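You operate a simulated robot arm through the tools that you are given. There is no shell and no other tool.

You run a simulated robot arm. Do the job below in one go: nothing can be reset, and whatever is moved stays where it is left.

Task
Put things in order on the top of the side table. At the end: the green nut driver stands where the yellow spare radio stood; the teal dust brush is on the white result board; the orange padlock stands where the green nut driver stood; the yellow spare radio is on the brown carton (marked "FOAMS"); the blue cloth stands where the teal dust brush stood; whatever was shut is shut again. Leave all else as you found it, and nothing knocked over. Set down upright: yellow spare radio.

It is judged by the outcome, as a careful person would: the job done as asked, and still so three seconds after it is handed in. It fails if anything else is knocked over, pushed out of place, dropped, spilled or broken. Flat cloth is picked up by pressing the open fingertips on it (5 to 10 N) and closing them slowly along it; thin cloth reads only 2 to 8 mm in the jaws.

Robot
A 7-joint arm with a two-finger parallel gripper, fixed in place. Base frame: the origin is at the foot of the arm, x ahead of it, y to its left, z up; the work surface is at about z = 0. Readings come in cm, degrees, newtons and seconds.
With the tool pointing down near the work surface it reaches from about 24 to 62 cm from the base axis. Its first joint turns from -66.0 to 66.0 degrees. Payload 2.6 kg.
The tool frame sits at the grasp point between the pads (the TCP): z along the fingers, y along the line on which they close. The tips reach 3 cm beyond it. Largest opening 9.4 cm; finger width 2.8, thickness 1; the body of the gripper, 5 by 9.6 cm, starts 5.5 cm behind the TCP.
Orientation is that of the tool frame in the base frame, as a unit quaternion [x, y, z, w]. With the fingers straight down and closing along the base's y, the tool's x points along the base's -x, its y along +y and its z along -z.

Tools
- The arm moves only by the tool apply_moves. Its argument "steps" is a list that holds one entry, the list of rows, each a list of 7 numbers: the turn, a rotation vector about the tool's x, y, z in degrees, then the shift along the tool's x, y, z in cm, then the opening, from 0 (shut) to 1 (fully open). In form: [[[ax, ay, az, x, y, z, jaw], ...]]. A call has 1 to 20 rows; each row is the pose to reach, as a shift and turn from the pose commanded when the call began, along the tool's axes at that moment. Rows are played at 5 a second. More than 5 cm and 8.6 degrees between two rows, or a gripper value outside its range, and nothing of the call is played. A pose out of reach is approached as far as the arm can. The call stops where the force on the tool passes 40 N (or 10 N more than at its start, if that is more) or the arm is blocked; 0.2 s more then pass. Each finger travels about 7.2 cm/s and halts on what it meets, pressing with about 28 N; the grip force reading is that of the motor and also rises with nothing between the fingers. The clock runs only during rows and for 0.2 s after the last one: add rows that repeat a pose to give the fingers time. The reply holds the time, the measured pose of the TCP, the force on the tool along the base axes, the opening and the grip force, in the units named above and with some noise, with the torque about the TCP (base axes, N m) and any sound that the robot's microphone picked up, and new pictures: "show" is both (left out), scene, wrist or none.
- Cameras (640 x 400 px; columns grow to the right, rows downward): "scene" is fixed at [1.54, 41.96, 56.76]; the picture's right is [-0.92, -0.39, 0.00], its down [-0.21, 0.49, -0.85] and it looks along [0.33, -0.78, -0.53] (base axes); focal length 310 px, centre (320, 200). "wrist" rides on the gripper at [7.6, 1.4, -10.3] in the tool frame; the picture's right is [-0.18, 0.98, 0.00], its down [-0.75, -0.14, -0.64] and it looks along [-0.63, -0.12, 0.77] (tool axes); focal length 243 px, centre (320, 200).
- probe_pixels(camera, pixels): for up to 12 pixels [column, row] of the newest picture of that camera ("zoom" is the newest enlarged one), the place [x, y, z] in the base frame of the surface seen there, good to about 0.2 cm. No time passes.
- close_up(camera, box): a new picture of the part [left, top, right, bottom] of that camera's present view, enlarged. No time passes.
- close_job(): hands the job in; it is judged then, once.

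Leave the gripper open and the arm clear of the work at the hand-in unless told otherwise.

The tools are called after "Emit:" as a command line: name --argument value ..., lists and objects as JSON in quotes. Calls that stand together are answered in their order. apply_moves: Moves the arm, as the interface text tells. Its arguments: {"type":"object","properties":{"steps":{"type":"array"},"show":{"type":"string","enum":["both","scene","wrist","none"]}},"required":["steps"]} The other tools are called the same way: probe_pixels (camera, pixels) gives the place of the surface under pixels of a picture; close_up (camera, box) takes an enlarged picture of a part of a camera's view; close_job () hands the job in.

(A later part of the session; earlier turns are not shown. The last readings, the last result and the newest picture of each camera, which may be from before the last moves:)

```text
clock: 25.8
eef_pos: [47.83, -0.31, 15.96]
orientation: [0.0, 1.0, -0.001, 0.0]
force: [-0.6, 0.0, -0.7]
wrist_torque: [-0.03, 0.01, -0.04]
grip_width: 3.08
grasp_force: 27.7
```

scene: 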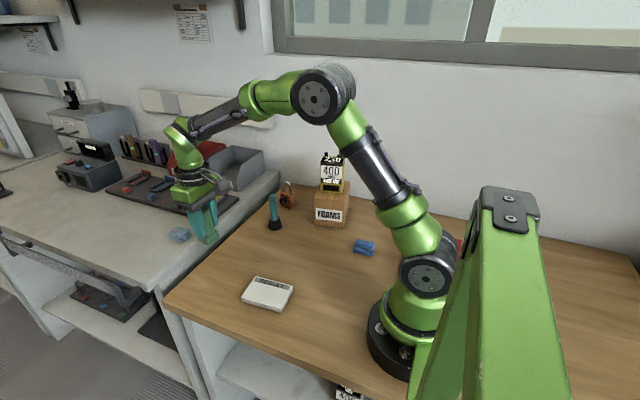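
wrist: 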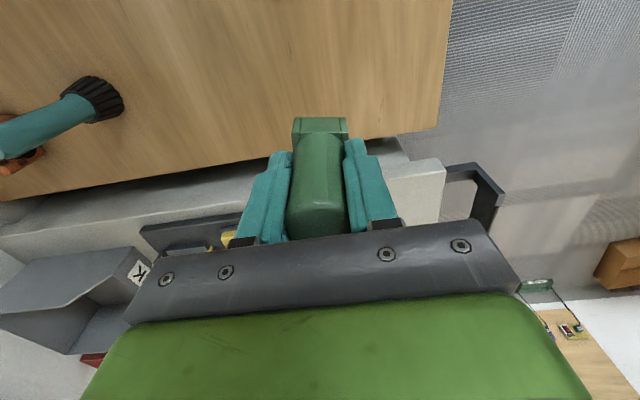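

Held well. Carrying it to above the radio's old spot (30.0, -14.75).

Emit:
apply_moves --steps '[[[0, 0, 0, 1.0, -0.8, 0, 0.1], [0, 0, 0, 3.0, -2.4, 0, 0.1], [0, 0, 0, 5.4, -4.32, 0, 0.1], [0, 0, 0, 7.9, -6.31, 0, 0.1], [0, 0, 0, 10.4, -8.31, 0, 0.1], [0, 0, 0, 12.9, -10.31, 0, 0.1], [0, 0, 0, 15.2, -12.15, 0, 0.1], [0, 0, 0, 17, -13.59, 0, 0.1], [0, 0, 0, 17.93, -14.33, 0, 0.1], [0, 0, 0, 17.93, -14.33, 0, 0.1], [0, 0, 0, 17.93, -14.33, 0, 0.1]]]'

```text
clock: 28.2
eef_pos: [30.11, -14.56, 15.98]
orientation: [0.0, 1.0, 0.0, 0.0]
force: [0.5, -0.3, -1.3]
wrist_torque: [-0.01, -0.02, -0.03]
grip_width: 3.07
grasp_force: 28.0
```

scene: 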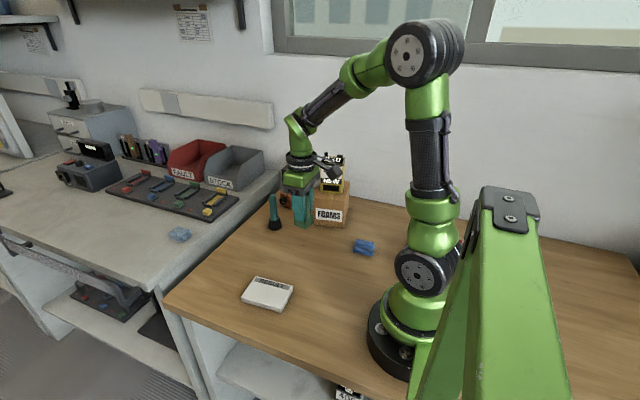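
wrist: 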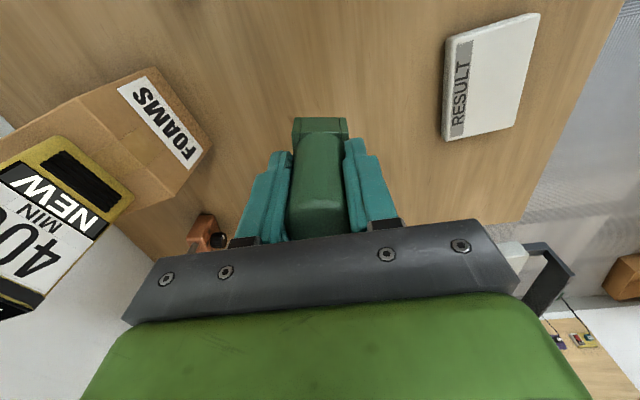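

In place. Lowering 9.9 cm to just above the table.

Emit:
apply_moves --steps '[[[0, 0, 0, 0, -0.05, 2, 0.1], [0, 0, 0, 0, -0.1, 4.5, 0.1], [0, 0, 0, 0, -0.1, 7, 0.1], [0, 0, 0, 0, -0.1, 8.7, 0.1], [0, 0, 0, 0, -0.1, 9.5, 0.1], [0, 0, 0, 0, -0.1, 9.9, 0.1], [0, 0, 0, 0, -0.1, 9.9, 0.1]]]' --show "none"

Emit:
apply_moves --steps '[[[0, 0, 0, 0, 0, 0.15, 0.1], [0, 0, 0, 0, 0, 0.3, 0.1], [0, 0, 0, 0, 0, 0.4, 0.1], [0, 0, 0, 0, 0, 0.4, 0.1]]]'

```text
clock: 29.8
eef_pos: [30.02, -14.67, 6.15]
orientation: [0.0, 1.0, 0.001, 0.0]
force: [0.8, 0.0, -0.9]
wrist_torque: [0.02, -0.01, 0.0]
grip_width: 3.11
grasp_force: 28.1
```

```text
clock: 30.8
eef_pos: [30.09, -14.84, 5.75]
orientation: [0.0, 1.0, -0.001, 0.001]
force: [-0.9, -0.3, -2.0]
wrist_torque: [-0.04, 0.01, 0.02]
grip_width: 3.08
grasp_force: 27.7
```

scene: 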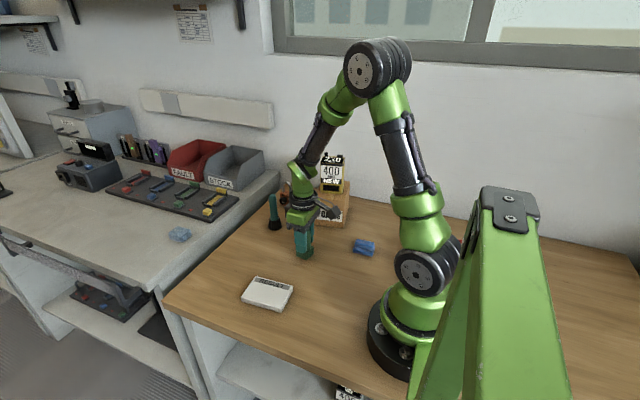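
wrist: 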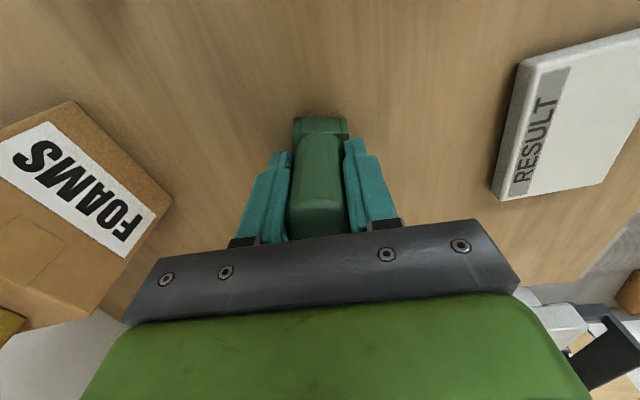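

Still about 0.1–0.2 cm to go; stepping down gently until contact shows.

Emit:
apply_moves --steps '[[[0, 0, 0, 0, 0, 0.06, 0.1], [0, 0, 0, 0, 0, 0.12, 0.1], [0, 0, 0, 0, 0, 0.12, 0.1]]]' --show "none"

```text
clock: 31.6
eef_pos: [30.13, -14.77, 5.54]
orientation: [0.001, 1.0, 0.0, 0.0]
force: [-1.1, 0.1, 1.5]
wrist_torque: [0.02, -0.04, 0.0]
grip_width: 3.08
grasp_force: 28.0
```

Emit:
apply_moves --steps '[[[0, 0, 0, 0, 0, 0.06, 0.1], [0, 0, 0, 0, 0, 0.06, 0.1]]]' --show "none"

```text
clock: 32.2
eef_pos: [30.07, -14.74, 5.52]
orientation: [0.0, 1.0, 0.0, 0.002]
force: [-5.8, 1.8, 18.7]
wrist_torque: [0.09, 0.12, 0.12]
grip_width: 3.06
grasp_force: 28.1
```

Firm contact (18.7 N). Easing back 0.07 and opening slowly.

Emit:
apply_moves --steps '[[[0, 0, 0, 0, 0, -0.07, 0.1], [0, 0, 0, 0, 0, -0.07, 0.25], [0, 0, 0, 0, 0, -0.07, 0.33], [0, 0, 0, 0, 0, -0.07, 0.4], [0, 0, 0, 0, 0, -0.07, 0.5], [0, 0, 0, 0, 0, -0.07, 0.65], [0, 0, 0, 0, 0, -0.07, 0.8], [0, 0, 0, 0, 0, -0.07, 0.8]]]'

```text
clock: 34.0
eef_pos: [30.07, -14.64, 5.62]
orientation: [0.0, 1.0, 0.0, 0.0]
force: [-0.2, 0.1, 0.1]
wrist_torque: [0.02, -0.05, -0.01]
grip_width: 7.52
grasp_force: 0.0
```

scene: 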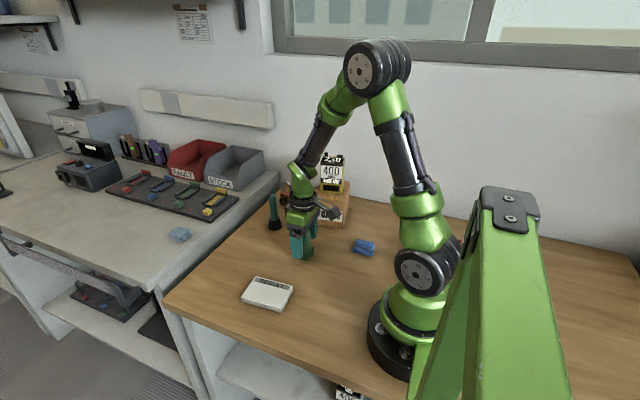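
wrist: 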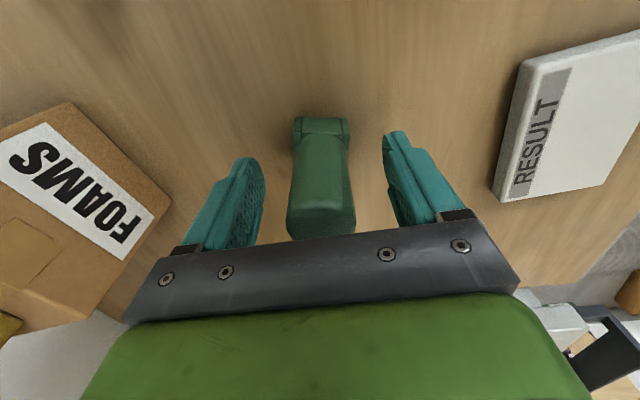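

The nut driver stands free. Rising 16 cm straight up.

Emit:
apply_moves --steps '[[[0, 0, 0, 0, 0, -1, 0.9], [0, 0, 0, 0, 0, -3, 1], [0, 0, 0, 0, 0, -6, 1], [0, 0, 0, 0, 0, -9.5, 1], [0, 0, 0, 0, 0, -13, 1], [0, 0, 0, 0, 0, -16, 1], [0, 0, 0, 0, 0, -16, 1]]]'

Emit:
close_up --camera "scene" --box '[250, 160, 380, 280]'

```text
clock: 35.6
eef_pos: [30.16, -14.71, 21.67]
orientation: [0.001, 1.0, -0.001, 0.0]
force: [-0.2, -0.4, -0.6]
wrist_torque: [0.02, 0.0, 0.01]
grip_width: 9.38
grasp_force: 0.0
```

scene: 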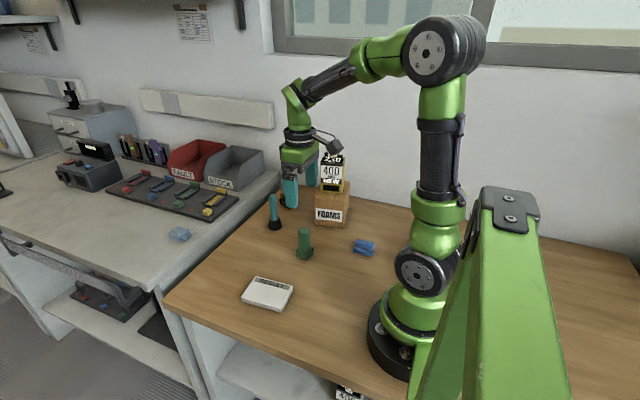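
wrist: 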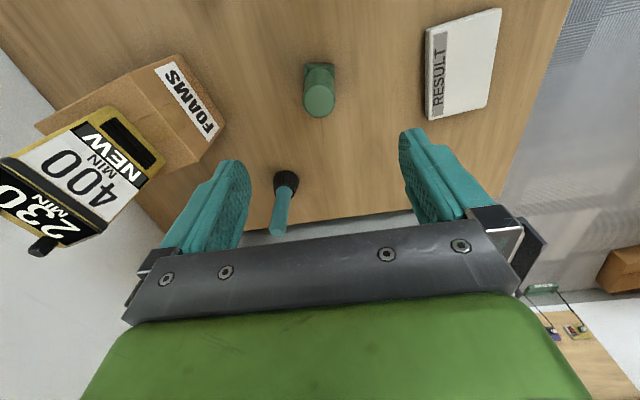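

```text
3.33 times, centred on (315, 220) of scene
```

zoom: 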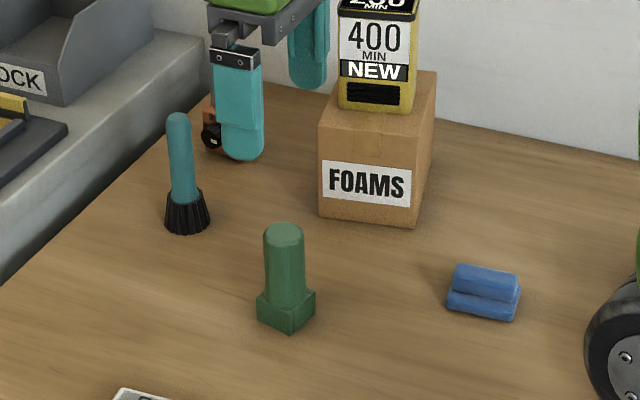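

The nut driver stands on the radio's old spot. I'll do the brush next, as that also clears room by the padlock. Moving above it (43.7, -22.6) at z≈18.

Emit:
apply_moves --steps '[[[0, 0, 0, -2.5, -1.44, 0, 1], [0, 0, 0, -5.5, -3.17, 0.6, 1], [0, 0, 0, -8.5, -4.9, 1.4, 1], [0, 0, 0, -11.5, -6.63, 2.6, 1], [0, 0, 0, -13.62, -7.85, 3.6, 1], [0, 0, 0, -13.62, -7.85, 3.6, 1], [0, 0, 0, -13.62, -7.85, 3.6, 1]]]'

Emit:
close_up --camera "wrist" --box '[256, 60, 384, 140]'

```text
clock: 37.2
eef_pos: [43.7, -22.63, 17.92]
orientation: [-0.001, 1.0, 0.0, 0.001]
force: [0.3, 0.2, -0.7]
wrist_torque: [-0.01, -0.03, 0.03]
grip_width: 9.42
grasp_force: 0.1
```

scene: 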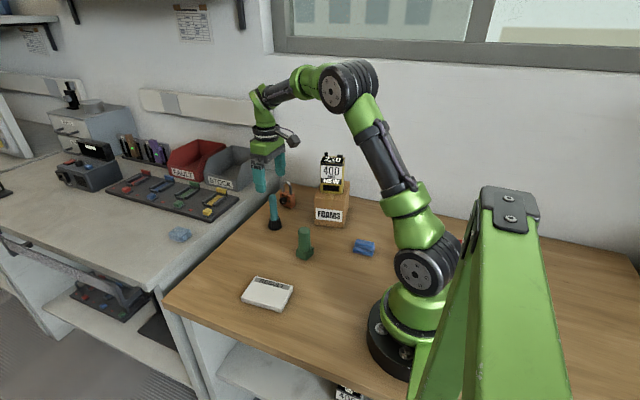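
wrist: 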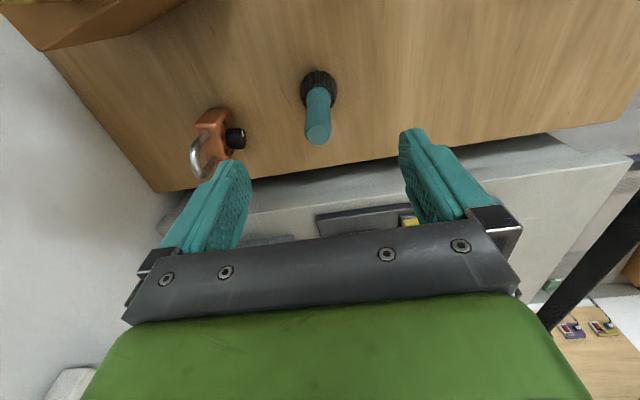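

```text
5.00 times, centred on (320, 100) of wrist
```

zoom: 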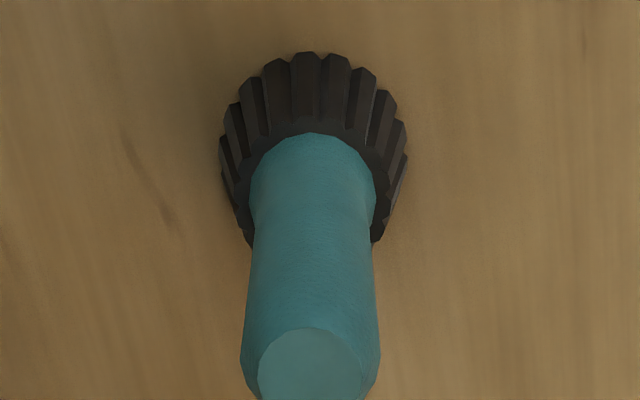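

Emit:
probe_pixels --camera "zoom" --pixels '[[310, 365], [310, 55], [225, 165], [403, 165], [310, 130], [255, 200], [372, 200], [310, 240], [250, 340], [375, 340]]'

```text
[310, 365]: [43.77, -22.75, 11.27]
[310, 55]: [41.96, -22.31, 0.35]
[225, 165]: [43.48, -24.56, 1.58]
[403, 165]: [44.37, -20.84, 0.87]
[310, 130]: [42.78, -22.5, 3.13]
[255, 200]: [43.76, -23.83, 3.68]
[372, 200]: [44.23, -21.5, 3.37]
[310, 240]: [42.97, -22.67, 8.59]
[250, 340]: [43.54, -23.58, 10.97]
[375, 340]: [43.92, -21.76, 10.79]
```

Brush axis ≈ (43.83, -22.7). Descending to z≈7.2 with a small correction.

Emit:
apply_moves --steps '[[[0, 0, 0, -0.12, -0.07, 2.5, 1], [0, 0, 0, -0.12, -0.07, 5, 1], [0, 0, 0, -0.12, -0.07, 7.5, 1], [0, 0, 0, -0.12, -0.07, 9.5, 1], [0, 0, 0, -0.12, -0.07, 10.75, 1], [0, 0, 0, -0.12, -0.07, 10.75, 1]]]'

```text
clock: 38.6
eef_pos: [43.87, -22.68, 7.42]
orientation: [0.0, 1.0, 0.0, 0.0]
force: [-0.3, 0.0, -0.6]
wrist_torque: [0.0, 0.03, 0.0]
grip_width: 9.4
grasp_force: 0.0
```

scene: 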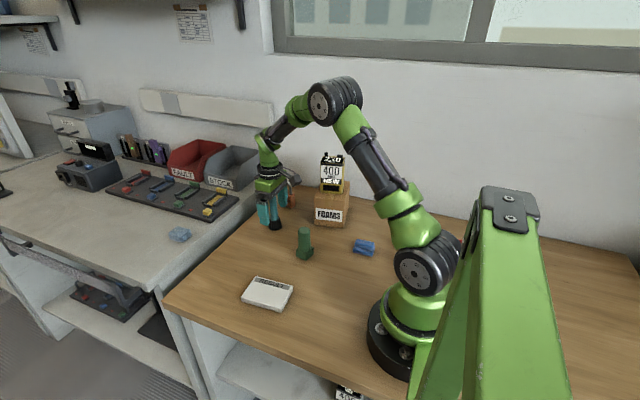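
wrist: 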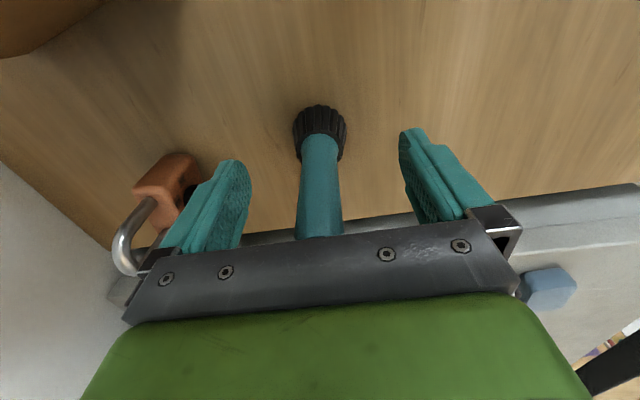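

Brush is centred between the fingers. Closing slowly.

Emit:
apply_moves --steps '[[[0, 0, 0, 0, 0, 0, 0.75], [0, 0, 0, 0, 0, 0, 0.5], [0, 0, 0, 0, 0, 0, 0.38], [0, 0, 0, 0, 0, 0, 0.33], [0, 0, 0, 0, 0, 0, 0.28], [0, 0, 0, 0, 0, 0, 0.24], [0, 0, 0, 0, 0, 0, 0.2], [0, 0, 0, 0, 0, 0, 0.15], [0, 0, 0, 0, 0, 0, 0.08], [0, 0, 0, 0, 0, 0, 0.08], [0, 0, 0, 0, 0, 0, 0.08]]]' --show "wrist"

```text
clock: 41.0
eef_pos: [43.87, -22.68, 7.36]
orientation: [0.0, 1.0, 0.0, 0.0]
force: [0.2, -0.4, 0.8]
wrist_torque: [0.02, 0.0, 0.02]
grip_width: 2.31
grasp_force: 28.0
```

wrist: 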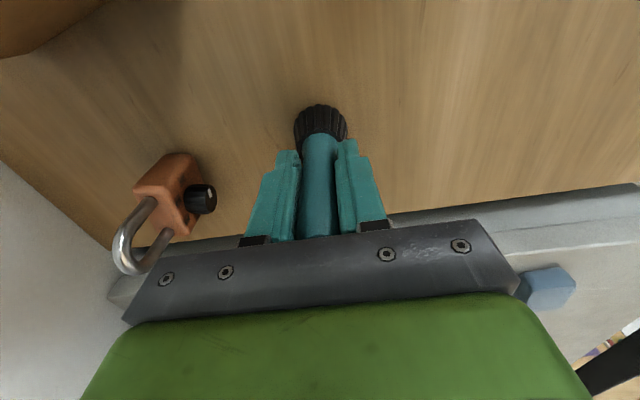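

Gripped at 2.31 cm. Lifting slowly to z≈19.

Emit:
apply_moves --steps '[[[0, 0, 0, 0, 0, -0.7, 0.08], [0, 0, 0, 0, 0, -1.5, 0.08], [0, 0, 0, 0, 0, -3, 0.08], [0, 0, 0, 0, 0, -5.5, 0.08], [0, 0, 0, 0, 0, -8.3, 0.08], [0, 0, 0, 0, 0, -10.6, 0.08], [0, 0, 0, 0, 0, -11.6, 0.08], [0, 0, 0, 0, 0, -11.6, 0.08]]]'

```text
clock: 42.8
eef_pos: [43.8, -22.79, 18.88]
orientation: [0.0, 1.0, 0.0, 0.0]
force: [0.5, -0.6, -0.1]
wrist_torque: [-0.03, 0.03, 0.0]
grip_width: 2.31
grasp_force: 28.3
```

scene: 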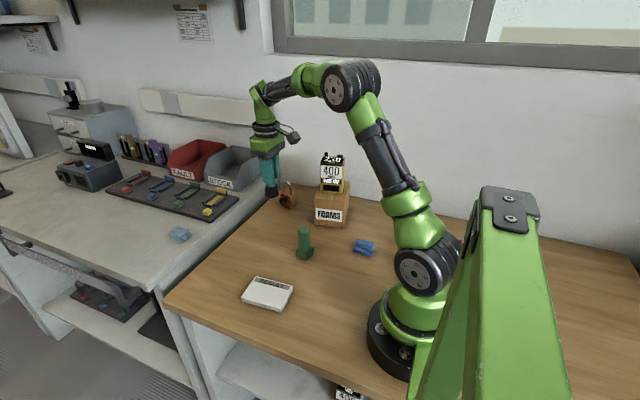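
wrist: 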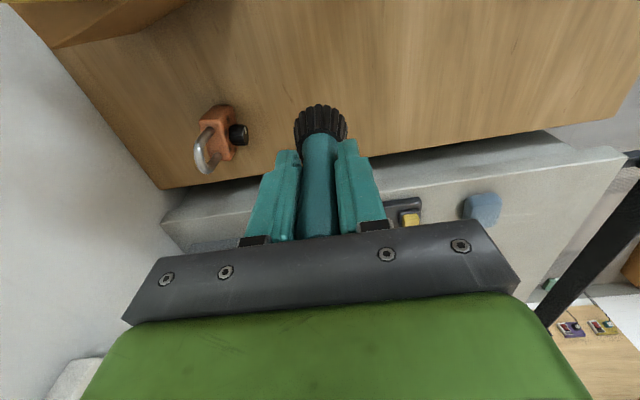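

Held. Carrying to above the board's middle (31.9, 1.9).

Emit:
apply_moves --steps '[[[0, 0, 0, 0.6, 1.23, 0, 0.08], [0, 0, 0, 1.8, 3.7, 0, 0.08], [0, 0, 0, 3.1, 6.4, 0, 0.08], [0, 0, 0, 4.4, 9.1, 0, 0.08], [0, 0, 0, 5.7, 11.8, 0, 0.08], [0, 0, 0, 7.0, 14.5, 0, 0.08], [0, 0, 0, 8.3, 17.1, 0, 0.08], [0, 0, 0, 9.6, 19.8, 0, 0.08], [0, 0, 0, 10.8, 22.3, 0, 0.08], [0, 0, 0, 11.6, 23.9, 0, 0.08], [0, 0, 0, 11.93, 24.62, 0, 0.08], [0, 0, 0, 11.93, 24.62, 0, 0.08], [0, 0, 0, 11.93, 24.62, 0, 0.08]]]'

```text
clock: 45.6
eef_pos: [31.76, 1.9, 18.84]
orientation: [0.0, 1.0, -0.001, 0.0]
force: [0.0, -0.4, 0.2]
wrist_torque: [-0.02, 0.02, -0.05]
grip_width: 2.32
grasp_force: 27.7
```

scene: 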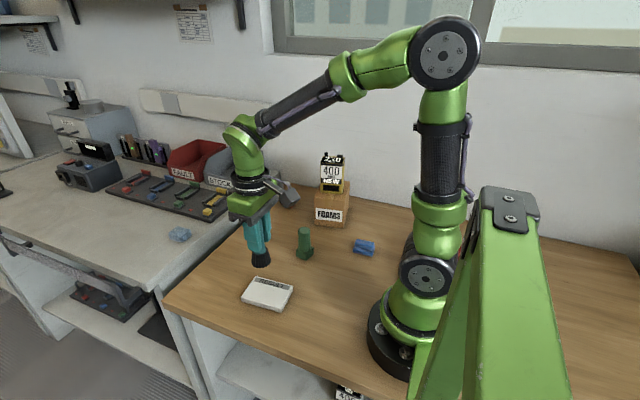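
wrist: 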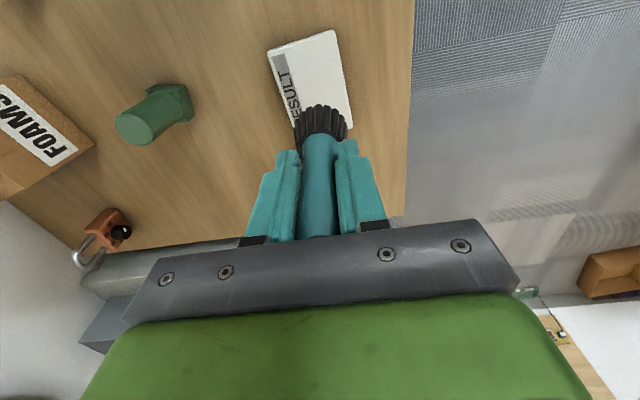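

Lowering 9.4 cm to roughly 0.6 cm above the board.

Emit:
apply_moves --steps '[[[0, 0, 0, 0, 0, 2, 0.08], [0, 0, 0, 0, 0, 4.5, 0.08], [0, 0, 0, 0, 0, 7, 0.08], [0, 0, 0, 0, 0, 8.5, 0.08], [0, 0, 0, 0, 0, 9.1, 0.08], [0, 0, 0, 0, 0, 9.4, 0.08], [0, 0, 0, 0, 0, 9.4, 0.08]]]' --show "wrist"

Emit:
close_up --camera "scene" --box '[220, 240, 320, 320]'

```text
clock: 47.2
eef_pos: [31.78, 1.8, 9.47]
orientation: [0.001, 1.0, 0.0, 0.0]
force: [0.0, -0.1, -0.9]
wrist_torque: [0.03, -0.03, 0.01]
grip_width: 2.33
grasp_force: 28.1
```

wrist: 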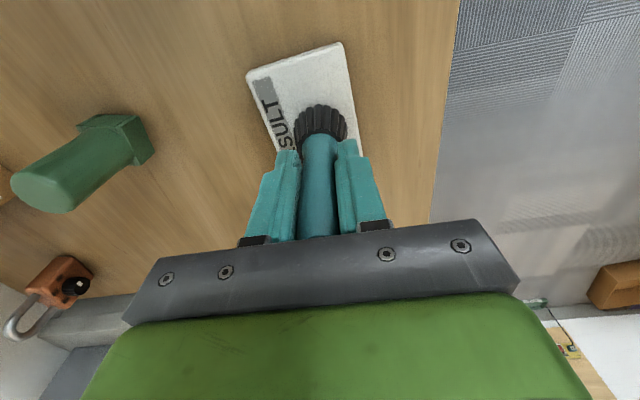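

```text
5.00 times, centred on (270, 280) of scene
```

zoom: 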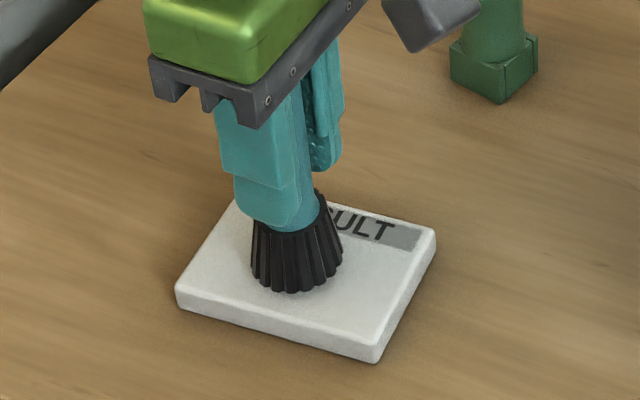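

Well over the board. Stepping down gently.

Emit:
apply_moves --steps '[[[0, 0, 0, 0, 0, 0.15, 0.08], [0, 0, 0, 0, 0, 0.3, 0.08], [0, 0, 0, 0, 0, 0.4, 0.08], [0, 0, 0, 0, 0, 0.48, 0.08], [0, 0, 0, 0, 0, 0.48, 0.08]]]' --show "none"

```text
clock: 48.4
eef_pos: [31.84, 1.95, 8.95]
orientation: [0.001, 1.0, 0.001, 0.0]
force: [0.5, 0.0, -0.8]
wrist_torque: [0.0, 0.01, 0.01]
grip_width: 2.31
grasp_force: 27.8
```

Emit:
apply_moves --steps '[[[0, 0, 0, 0, 0, 0.06, 0.08], [0, 0, 0, 0, 0, 0.12, 0.08], [0, 0, 0, 0, 0, 0.12, 0.08]]]' --show "none"

```text
clock: 49.2
eef_pos: [31.95, 1.88, 9.05]
orientation: [0.0, 1.0, 0.0, 0.0]
force: [-3.5, -0.8, 11.6]
wrist_torque: [-0.05, 0.25, -0.02]
grip_width: 2.29
grasp_force: 28.4
```

Contact (11.6 N). Easing back and opening slowly.

Emit:
apply_moves --steps '[[[0, 0, 0, 0, 0, -0.06, 0.08], [0, 0, 0, 0, 0, -0.06, 0.18], [0, 0, 0, 0, 0, -0.06, 0.25], [0, 0, 0, 0, 0, -0.06, 0.32], [0, 0, 0, 0, 0, -0.06, 0.42], [0, 0, 0, 0, 0, -0.06, 0.55], [0, 0, 0, 0, 0, -0.06, 0.7], [0, 0, 0, 0, 0, -0.06, 0.7]]]'

Emit:
close_up --camera "scene" --box '[220, 240, 320, 320]'

```text
clock: 51.0
eef_pos: [31.79, 1.89, 8.95]
orientation: [0.0, 1.0, 0.0, 0.0]
force: [-0.2, 0.6, -0.1]
wrist_torque: [0.01, 0.01, 0.01]
grip_width: 6.58
grasp_force: 0.0
```

scene: 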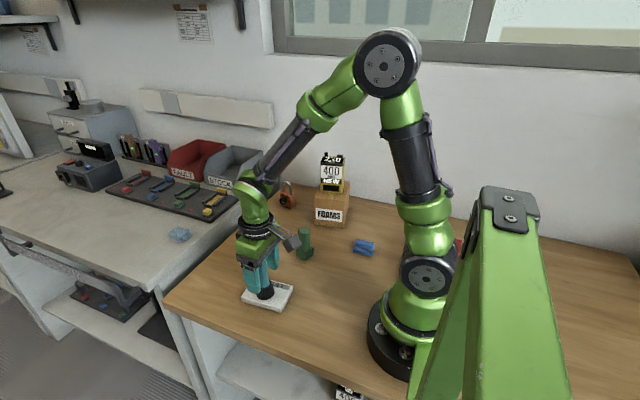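
wrist: 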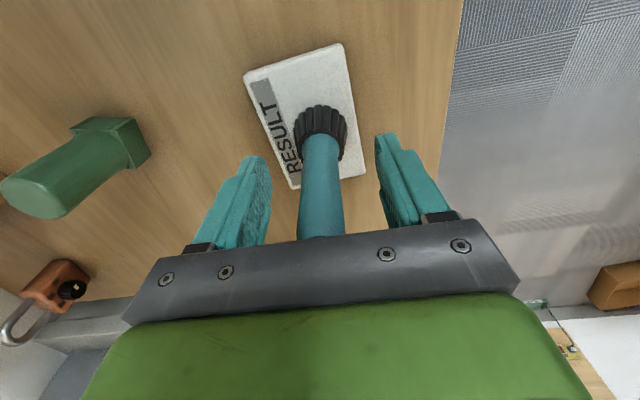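

```text
5.00 times, centred on (270, 280) of scene
```

zoom: 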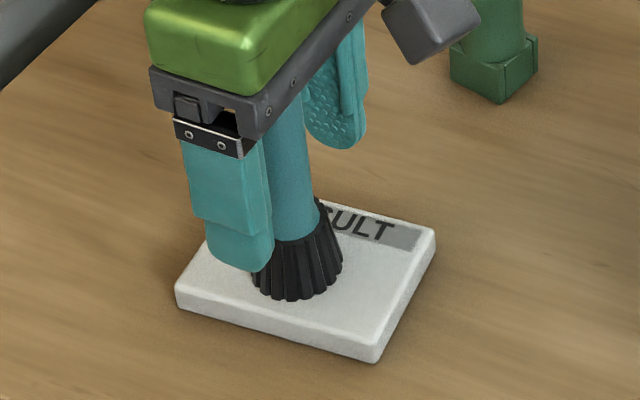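

The brush stands upright on the board. Rising 13.5 cm straight up.

Emit:
apply_moves --steps '[[[0, 0, 0, 0, 0, -1, 0.85], [0, 0, 0, 0, 0, -3, 1], [0, 0, 0, 0, 0, -6, 1], [0, 0, 0, 0, 0, -9.5, 1], [0, 0, 0, 0, 0, -12.5, 1], [0, 0, 0, 0, 0, -13.5, 1], [0, 0, 0, 0, 0, -13.5, 1]]]'

Emit:
close_up --camera "scene" --box '[220, 160, 320, 320]'

```text
clock: 52.6
eef_pos: [31.71, 1.85, 22.52]
orientation: [0.0, 1.0, 0.001, 0.0]
force: [-0.3, 0.5, -0.1]
wrist_torque: [-0.03, 0.01, 0.02]
grip_width: 9.39
grasp_force: 0.0
```

scene: 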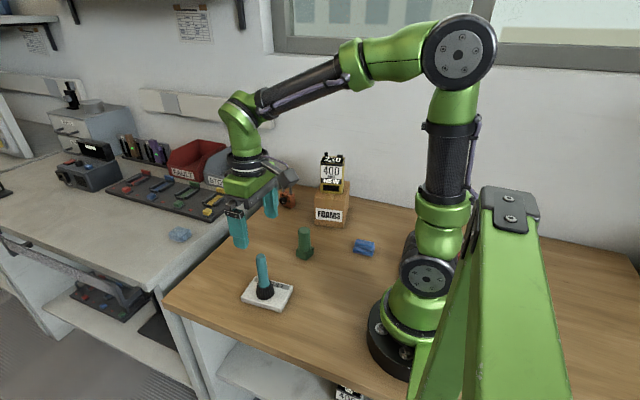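
wrist: 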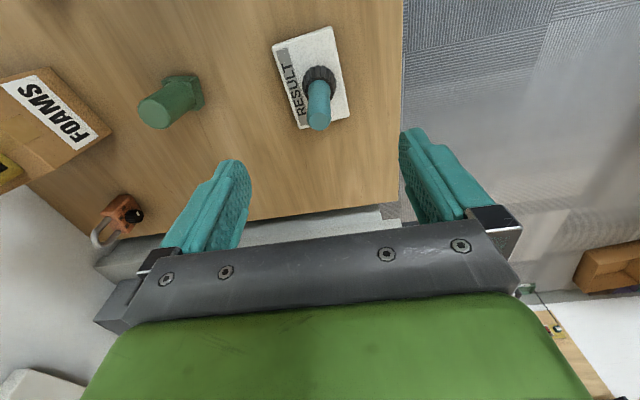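

```text
2.50 times, centred on (270, 240) of scene
```

zoom: 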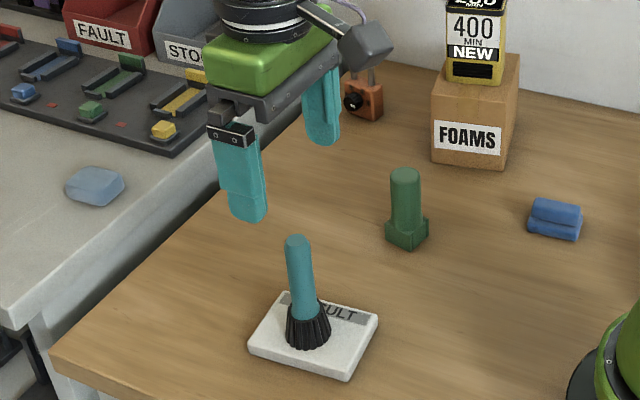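

Brush is good on the board. Next the padlock: moving above it (45.7, -34.4) at z≈22 while turning the gripper 90° so the fingers close across its width, clear of the dial.

Emit:
apply_moves --steps '[[[0, 0, 8, -1.2, -3.1, 0, 1], [0, 0, 16, -2.4, -6.3, 0, 1], [0, 0, 24, -3.7, -9.6, 0, 1], [0, 0, 32, -4.9, -12.9, 0, 1], [0, 0, 40, -6.2, -16.2, 0, 1], [0, 0, 48, -7.5, -19.5, 0, 1], [0, 0, 56, -8.7, -22.8, 0, 1], [0, 0, 64, -10, -26.1, 0, 1], [0, 0, 72, -11.2, -29.4, 0, 1], [0, 0, 80, -12.5, -32.7, 0, 1], [0, 0, 86, -13.5, -35.2, 0, 1], [0, 0, 90, -13.9, -36.3, 0, 1], [0, 0, 90, -13.9, -36.3, 0, 1]]]'

```text
clock: 55.4
eef_pos: [45.75, -34.51, 22.35]
orientation: [0.708, 0.706, -0.001, 0.0]
force: [-0.1, 0.3, 0.9]
wrist_torque: [0.02, -0.03, 0.02]
grip_width: 9.39
grasp_force: 0.0
```

scene: 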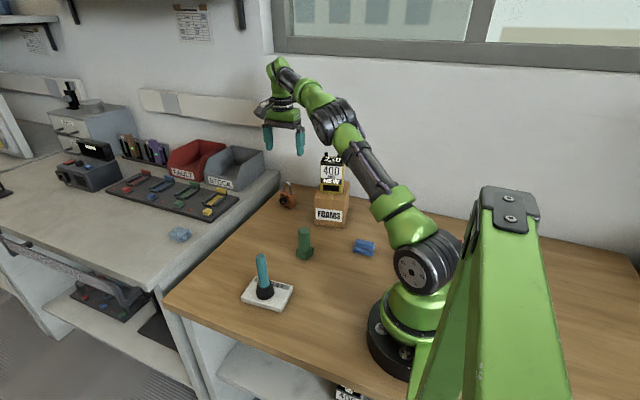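
wrist: 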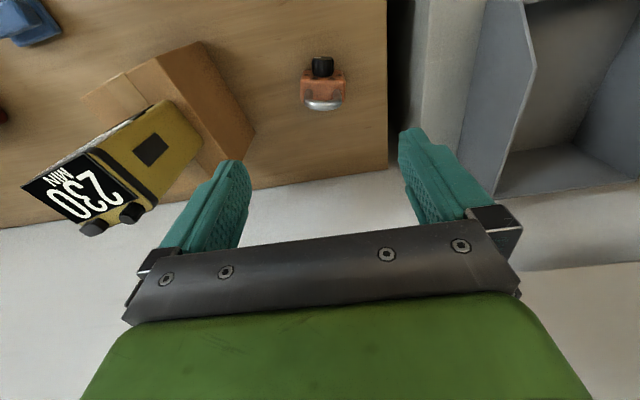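

Emit:
close_up --camera "wrist" --box '[258, 45, 386, 125]'

```text
5.00 times, centred on (322, 85) of wrist
```

zoom: 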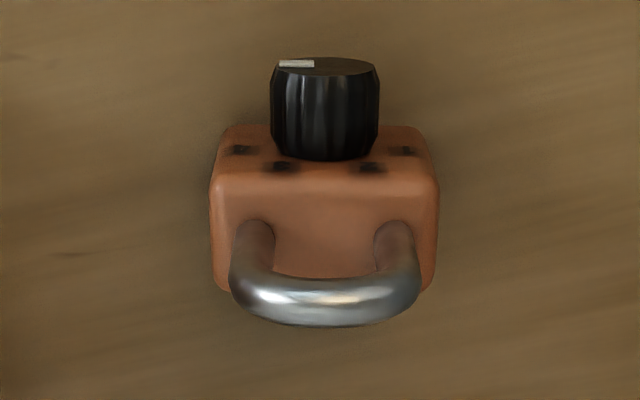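

Emit:
probe_pixels --camera "zoom" --pixels '[[215, 190], [432, 185], [220, 280], [428, 285], [325, 220], [325, 65], [325, 100], [325, 295], [235, 140], [415, 138], [325, 180], [325, 320]]'

```text
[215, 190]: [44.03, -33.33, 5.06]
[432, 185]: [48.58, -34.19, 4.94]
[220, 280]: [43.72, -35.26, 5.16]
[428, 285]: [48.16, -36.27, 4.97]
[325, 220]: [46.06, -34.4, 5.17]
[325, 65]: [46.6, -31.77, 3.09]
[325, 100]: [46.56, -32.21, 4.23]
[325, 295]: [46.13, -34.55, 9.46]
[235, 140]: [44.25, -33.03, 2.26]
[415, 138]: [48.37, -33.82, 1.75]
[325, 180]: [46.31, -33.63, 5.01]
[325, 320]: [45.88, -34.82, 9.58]
```

The padlock's body is turned about -10.6°, centre ≈ (46.1, -34.7), body top z≈5.1, shackle top ≈9.6. I'll turn the gripper another 10.6°, centre it, and go down to z≈12.

Emit:
apply_moves --steps '[[[0, 0, 5.3, -0.1, 0.2, 0, 1], [0, 0, 10.6, -0.23, 0.38, 2, 1], [0, 0, 10.6, -0.23, 0.38, 5, 1], [0, 0, 10.6, -0.23, 0.38, 8, 1], [0, 0, 10.6, -0.23, 0.38, 10.4, 1], [0, 0, 10.6, -0.23, 0.38, 10.4, 1]]]'

```text
clock: 56.8
eef_pos: [46.29, -34.71, 12.08]
orientation: [0.769, 0.639, 0.0, 0.0]
force: [0.1, 0.3, 0.2]
wrist_torque: [-0.02, -0.01, -0.03]
grip_width: 9.38
grasp_force: 0.1
```

scene: 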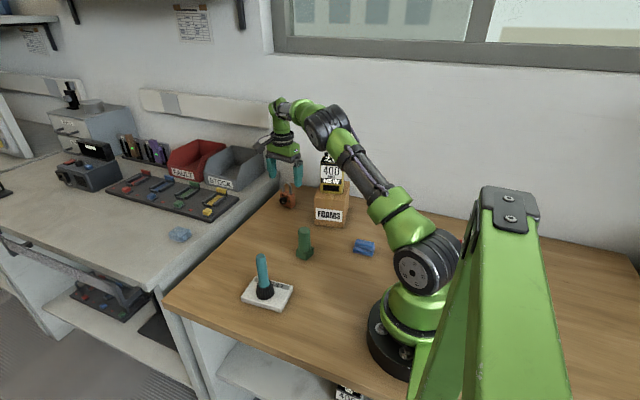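
wrist: 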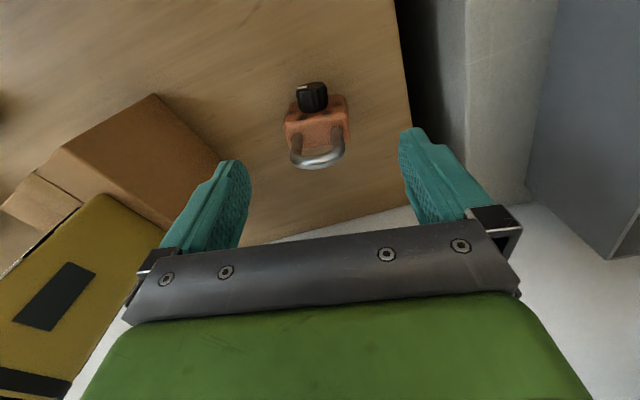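

Checking the clearance between the arm's forearm and the radio before going lower.

Emit:
probe_pixels --camera "scene" --pixels '[[345, 150], [360, 170], [330, 130], [320, 115], [345, 162], [375, 190], [300, 110], [285, 130], [338, 157], [328, 160]]'

Emit:
close_up --camera "scene" --box '[250, 80, 400, 230]'

```text
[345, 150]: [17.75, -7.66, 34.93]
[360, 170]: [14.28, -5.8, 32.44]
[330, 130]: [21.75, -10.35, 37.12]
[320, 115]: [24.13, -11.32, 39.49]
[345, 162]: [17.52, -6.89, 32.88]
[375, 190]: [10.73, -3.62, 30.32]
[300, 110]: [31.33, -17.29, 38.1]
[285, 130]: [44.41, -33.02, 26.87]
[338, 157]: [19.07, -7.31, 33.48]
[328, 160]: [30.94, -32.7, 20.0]
```

```text
2.67 times, centred on (325, 155) of scene
```

zoom: 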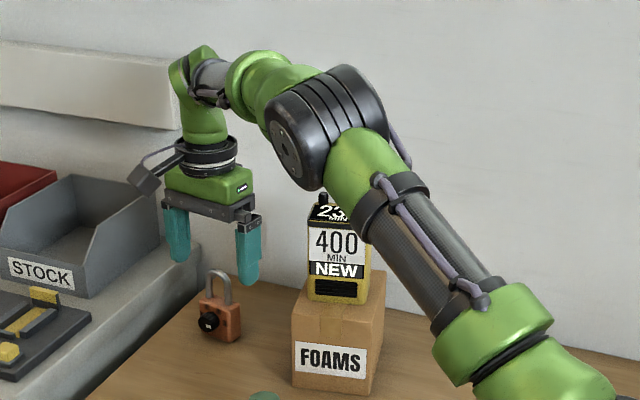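

The elbow and forearm stay above z≈33 and well away from the radio. Lowering 7.1 cm to z≈4.95 around the padlock.

Emit:
apply_moves --steps '[[[0, 0, 0, 0, 0, 1.8, 1], [0, 0, 0, 0, 0, 3.6, 1], [0, 0, 0, 0, 0, 5.2, 1], [0, 0, 0, 0, 0, 6.4, 1], [0, 0, 0, 0, 0, 7.1, 1], [0, 0, 0, 0, 0, 7.1, 1]]]'

Emit:
close_up --camera "scene" --box '[240, 120, 380, 230]'

```text
clock: 58.2
eef_pos: [46.15, -34.66, 4.89]
orientation: [0.769, 0.639, 0.0, 0.0]
force: [0.7, -0.4, 0.8]
wrist_torque: [0.01, -0.01, 0.02]
grip_width: 9.42
grasp_force: 0.0
```

scene: 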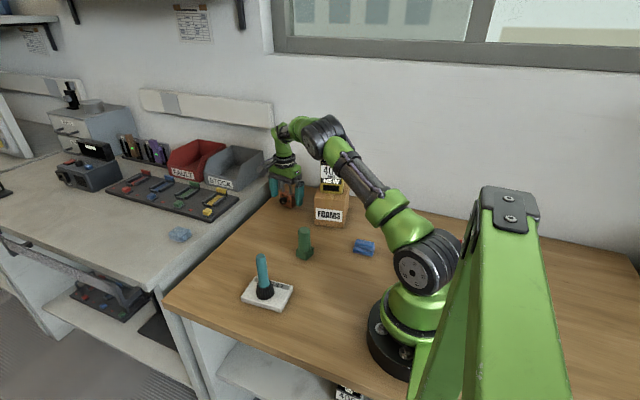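
wrist: 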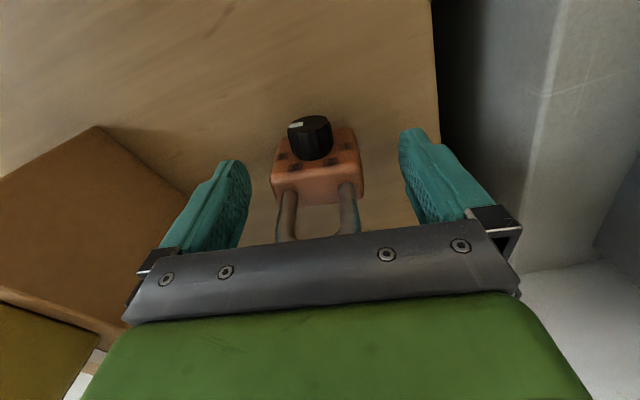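

```text
3.64 times, centred on (310, 175) of scene
```

zoom: 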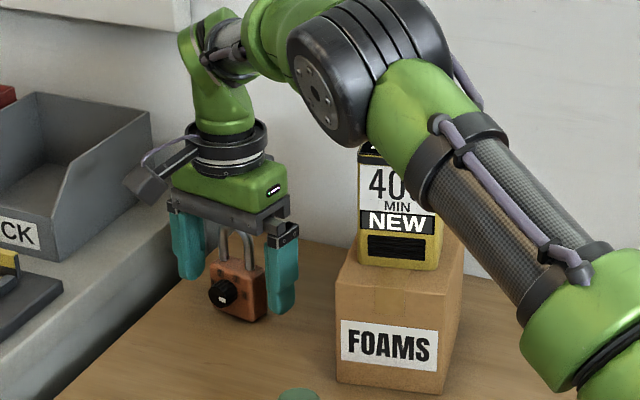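

The padlock body is between the fingers. Closing slowly.

Emit:
apply_moves --steps '[[[0, 0, 0, 0, 0, 0, 0.8], [0, 0, 0, 0, 0, 0, 0.65], [0, 0, 0, 0, 0, 0, 0.57], [0, 0, 0, 0, 0, 0, 0.52], [0, 0, 0, 0, 0, 0, 0.48], [0, 0, 0, 0, 0, 0, 0.44], [0, 0, 0, 0, 0, 0, 0.38], [0, 0, 0, 0, 0, 0, 0.3], [0, 0, 0, 0, 0, 0, 0.3], [0, 0, 0, 0, 0, 0, 0.3]]]'

```text
clock: 60.4
eef_pos: [46.21, -34.65, 4.98]
orientation: [0.769, 0.639, 0.0, 0.0]
force: [-1.5, -0.8, 0.3]
wrist_torque: [0.0, 0.07, 0.03]
grip_width: 5.43
grasp_force: 28.1
```

scene: 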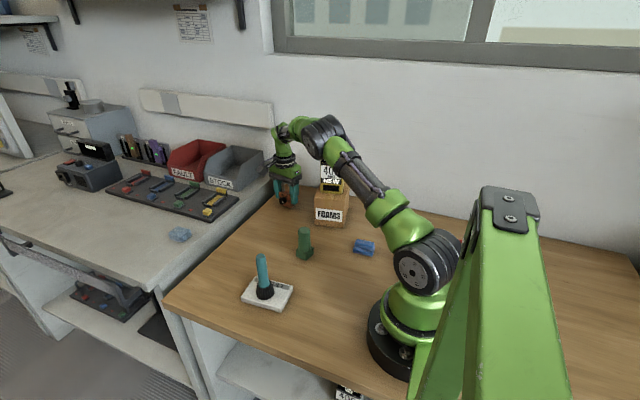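
wrist: 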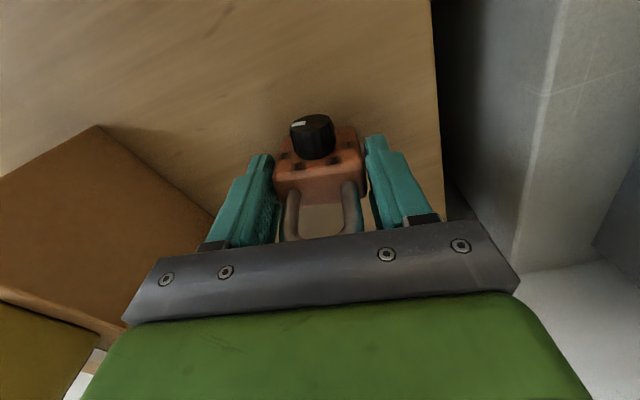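

Grip reads 5.43 cm, wider than I estimated. Checking the contact up close.

Emit:
close_up --camera "wrist" --box '[220, 100, 440, 240]'

Emit:
close_up --camera "scene" --box '[260, 160, 320, 220]'

```text
2.86 times, centred on (330, 170) of wrist
```

zoom: 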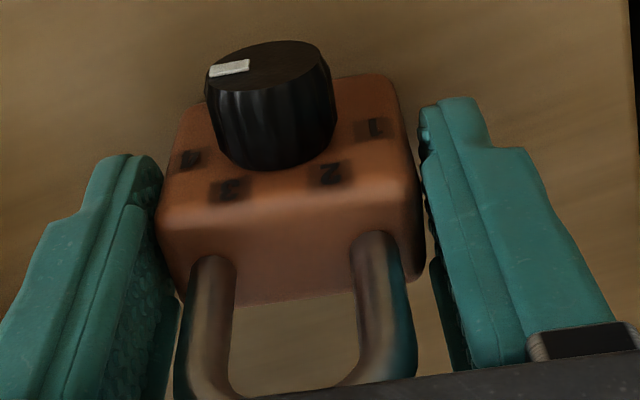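

```text
6.67 times, centred on (290, 190) of scene
```

zoom: 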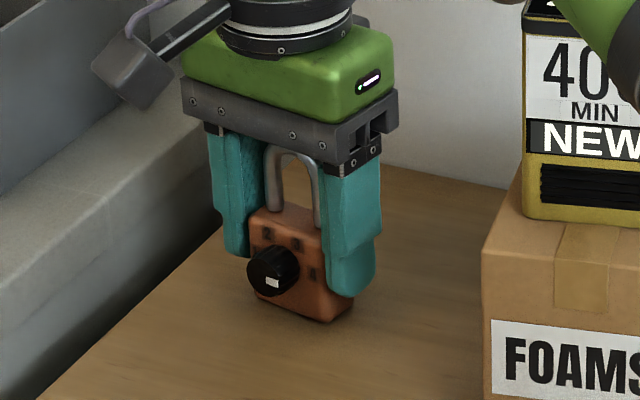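

Both pads are against the padlock's sides. Test lift of 2 cm.

Emit:
apply_moves --steps '[[[0, 0, 0, 0, 0, -0.5, 0.3], [0, 0, 0, 0, 0, -1.2, 0.3], [0, 0, 0, 0, 0, -2, 0.3], [0, 0, 0, 0, 0, -2, 0.3]]]' --show "wrist"

Emit:
close_up --camera "scene" --box '[260, 160, 320, 220]'

```text
clock: 61.4
eef_pos: [46.18, -34.62, 6.81]
orientation: [0.769, 0.639, 0.0, 0.001]
force: [-0.5, -0.1, -4.2]
wrist_torque: [0.0, 0.03, -0.02]
grip_width: 5.42
grasp_force: 28.1
```

wrist: 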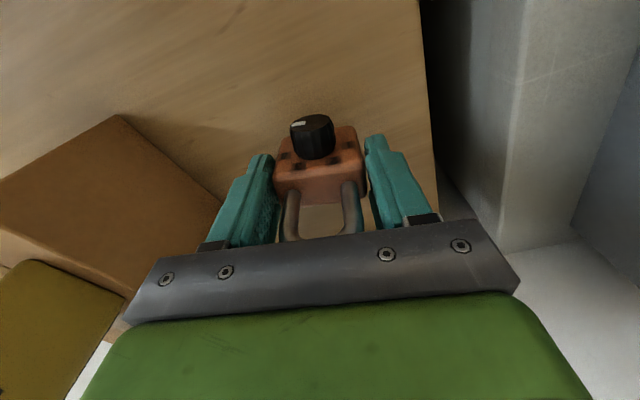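

```text
6.67 times, centred on (290, 190) of scene
```

zoom: 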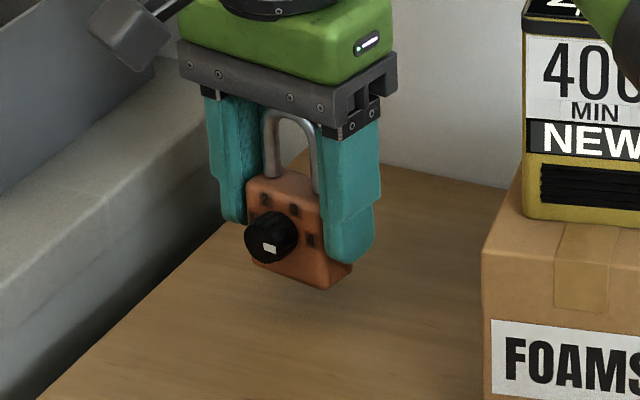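

Lifted cleanly (about 4 N). Raising to z≈18.

Emit:
apply_moves --steps '[[[0, 0, 0, 0, 0, -1.5, 0.3], [0, 0, 0, 0, 0, -4, 0.3], [0, 0, 0, 0, 0, -6.5, 0.3], [0, 0, 0, 0, 0, -9, 0.3], [0, 0, 0, 0, 0, -10.7, 0.3], [0, 0, 0, 0, 0, -11.2, 0.3], [0, 0, 0, 0, 0, -11.2, 0.3]]]' --show "scene"

Emit:
apply_moves --steps '[[[0, 0, 0, 1.2, -0.16, 0, 0.3], [0, 0, 0, 3.6, -0.48, 0, 0.3], [0, 0, 0, 6.4, -0.86, 0, 0.3], [0, 0, 0, 9.3, -1.25, 0, 0.3], [0, 0, 0, 12.2, -1.63, 0, 0.3], [0, 0, 0, 15.1, -2.02, 0, 0.3], [0, 0, 0, 18, -2.41, 0, 0.3], [0, 0, 0, 20.9, -2.8, 0, 0.3], [0, 0, 0, 23.8, -3.19, 0, 0.3], [0, 0, 0, 26.7, -3.58, 0, 0.3], [0, 0, 0, 29.6, -3.96, 0, 0.3], [0, 0, 0, 32, -4.29, 0, 0.3], [0, 0, 0, 33.3, -4.46, 0, 0.3], [0, 0, 0, 33.75, -4.52, 0, 0.3], [0, 0, 0, 33.75, -4.52, 0, 0.3]]]'

```text
clock: 63.0
eef_pos: [46.12, -34.66, 18.11]
orientation: [0.77, 0.638, 0.0, 0.0]
force: [0.1, -0.3, -3.7]
wrist_torque: [0.03, 0.01, -0.02]
grip_width: 5.42
grasp_force: 27.6
```

scene: 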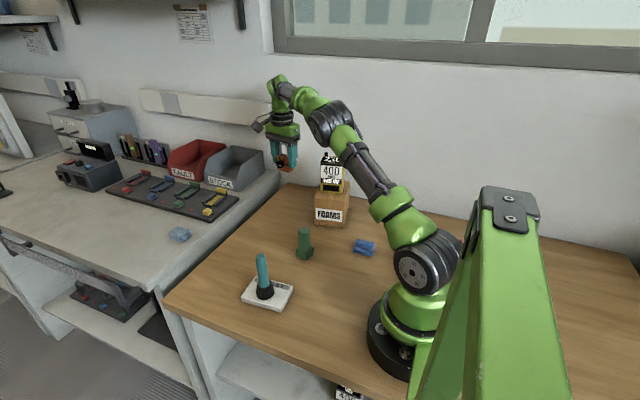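

```text
clock: 66.2
eef_pos: [47.87, -0.68, 18.16]
orientation: [0.769, 0.639, 0.0, 0.0]
force: [0.5, 0.0, -2.9]
wrist_torque: [0.05, -0.02, -0.02]
grip_width: 5.43
grasp_force: 28.0
```

scene: 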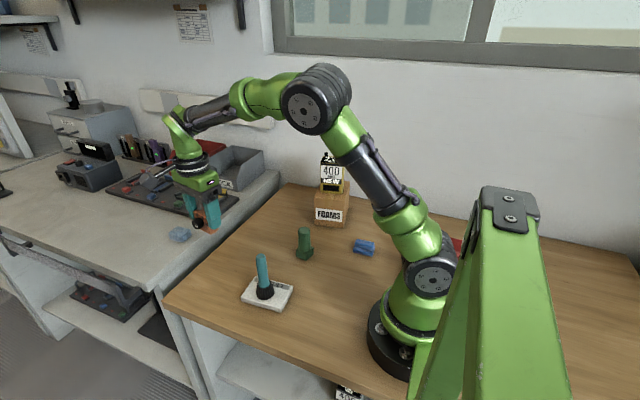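
wrist: 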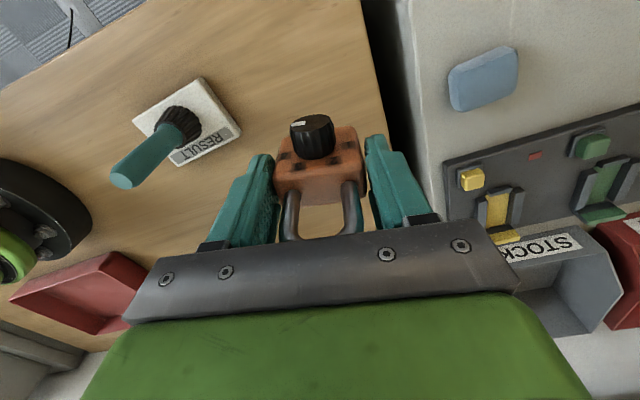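

Above the nut driver's old spot. I also notice a red tray near the arm's base in the wrist view at (80,290); let me locate it for later and then lower the padlock.

Emit:
probe_pixels --camera "wrist" --pixels '[[80, 290], [20, 295], [105, 260], [125, 310], [100, 330], [480, 80], [465, 180]]'

Emit:
apply_moves --steps '[[[0, 0, 0, 0, 0, 2, 0.3], [0, 0, 0, 0, 0, 4.5, 0.3], [0, 0, 0, 0, 0, 7, 0.3], [0, 0, 0, 0, 0, 9.5, 0.3], [0, 0, 0, 0, 0, 11.4, 0.3], [0, 0, 0, 0, 0, 12.3, 0.3], [0, 0, 0, 0, 0, 12.6, 0.3], [0, 0, 0, 0, 0, 12.6, 0.3]]]'

```text
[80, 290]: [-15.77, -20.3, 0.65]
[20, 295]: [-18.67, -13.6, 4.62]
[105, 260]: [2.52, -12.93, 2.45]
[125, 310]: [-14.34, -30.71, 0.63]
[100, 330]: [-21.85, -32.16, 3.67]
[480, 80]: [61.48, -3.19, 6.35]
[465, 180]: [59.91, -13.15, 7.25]
```

```text
clock: 68.0
eef_pos: [47.8, -0.74, 5.63]
orientation: [0.769, 0.639, 0.0, 0.0]
force: [0.7, -0.3, -3.2]
wrist_torque: [0.03, 0.0, 0.0]
grip_width: 5.42
grasp_force: 28.1
```

scene: 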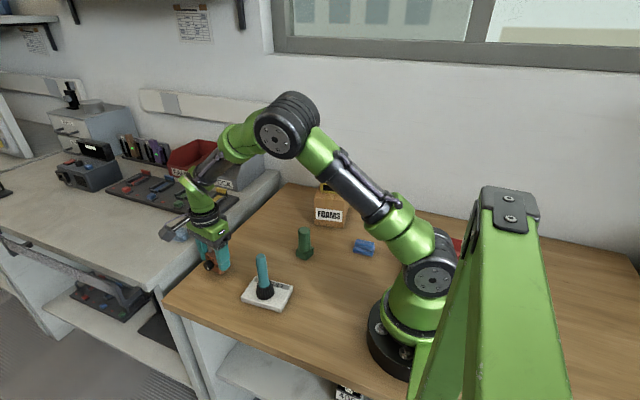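
wrist: 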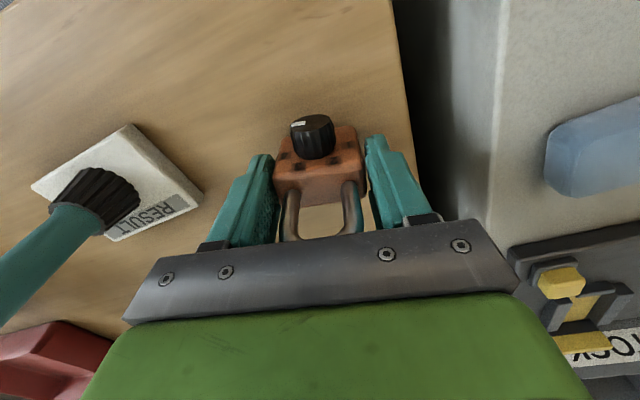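

The padlock is 0.7 cm above the table. Stepping down gently.

Emit:
apply_moves --steps '[[[0, 0, 0, 0, 0, 0.15, 0.3], [0, 0, 0, 0, 0, 0.3, 0.3], [0, 0, 0, 0, 0, 0.45, 0.3], [0, 0, 0, 0, 0, 0.55, 0.3], [0, 0, 0, 0, 0, 0.55, 0.3]]]' --show "none"

```text
clock: 69.2
eef_pos: [47.77, -0.73, 4.97]
orientation: [0.769, 0.639, 0.0, 0.0]
force: [-0.4, -0.2, -3.7]
wrist_torque: [-0.01, 0.02, 0.01]
grip_width: 5.45
grasp_force: 28.1
```

Emit:
apply_moves --steps '[[[0, 0, 0, 0, 0, 0.06, 0.3], [0, 0, 0, 0, 0, 0.12, 0.3], [0, 0, 0, 0, 0, 0.12, 0.3]]]' --show "none"

```text
clock: 70.0
eef_pos: [47.89, -0.64, 4.92]
orientation: [0.769, 0.639, 0.001, 0.001]
force: [-7.2, -0.2, 13.3]
wrist_torque: [-0.08, 0.36, -0.04]
grip_width: 5.41
grasp_force: 28.0
```

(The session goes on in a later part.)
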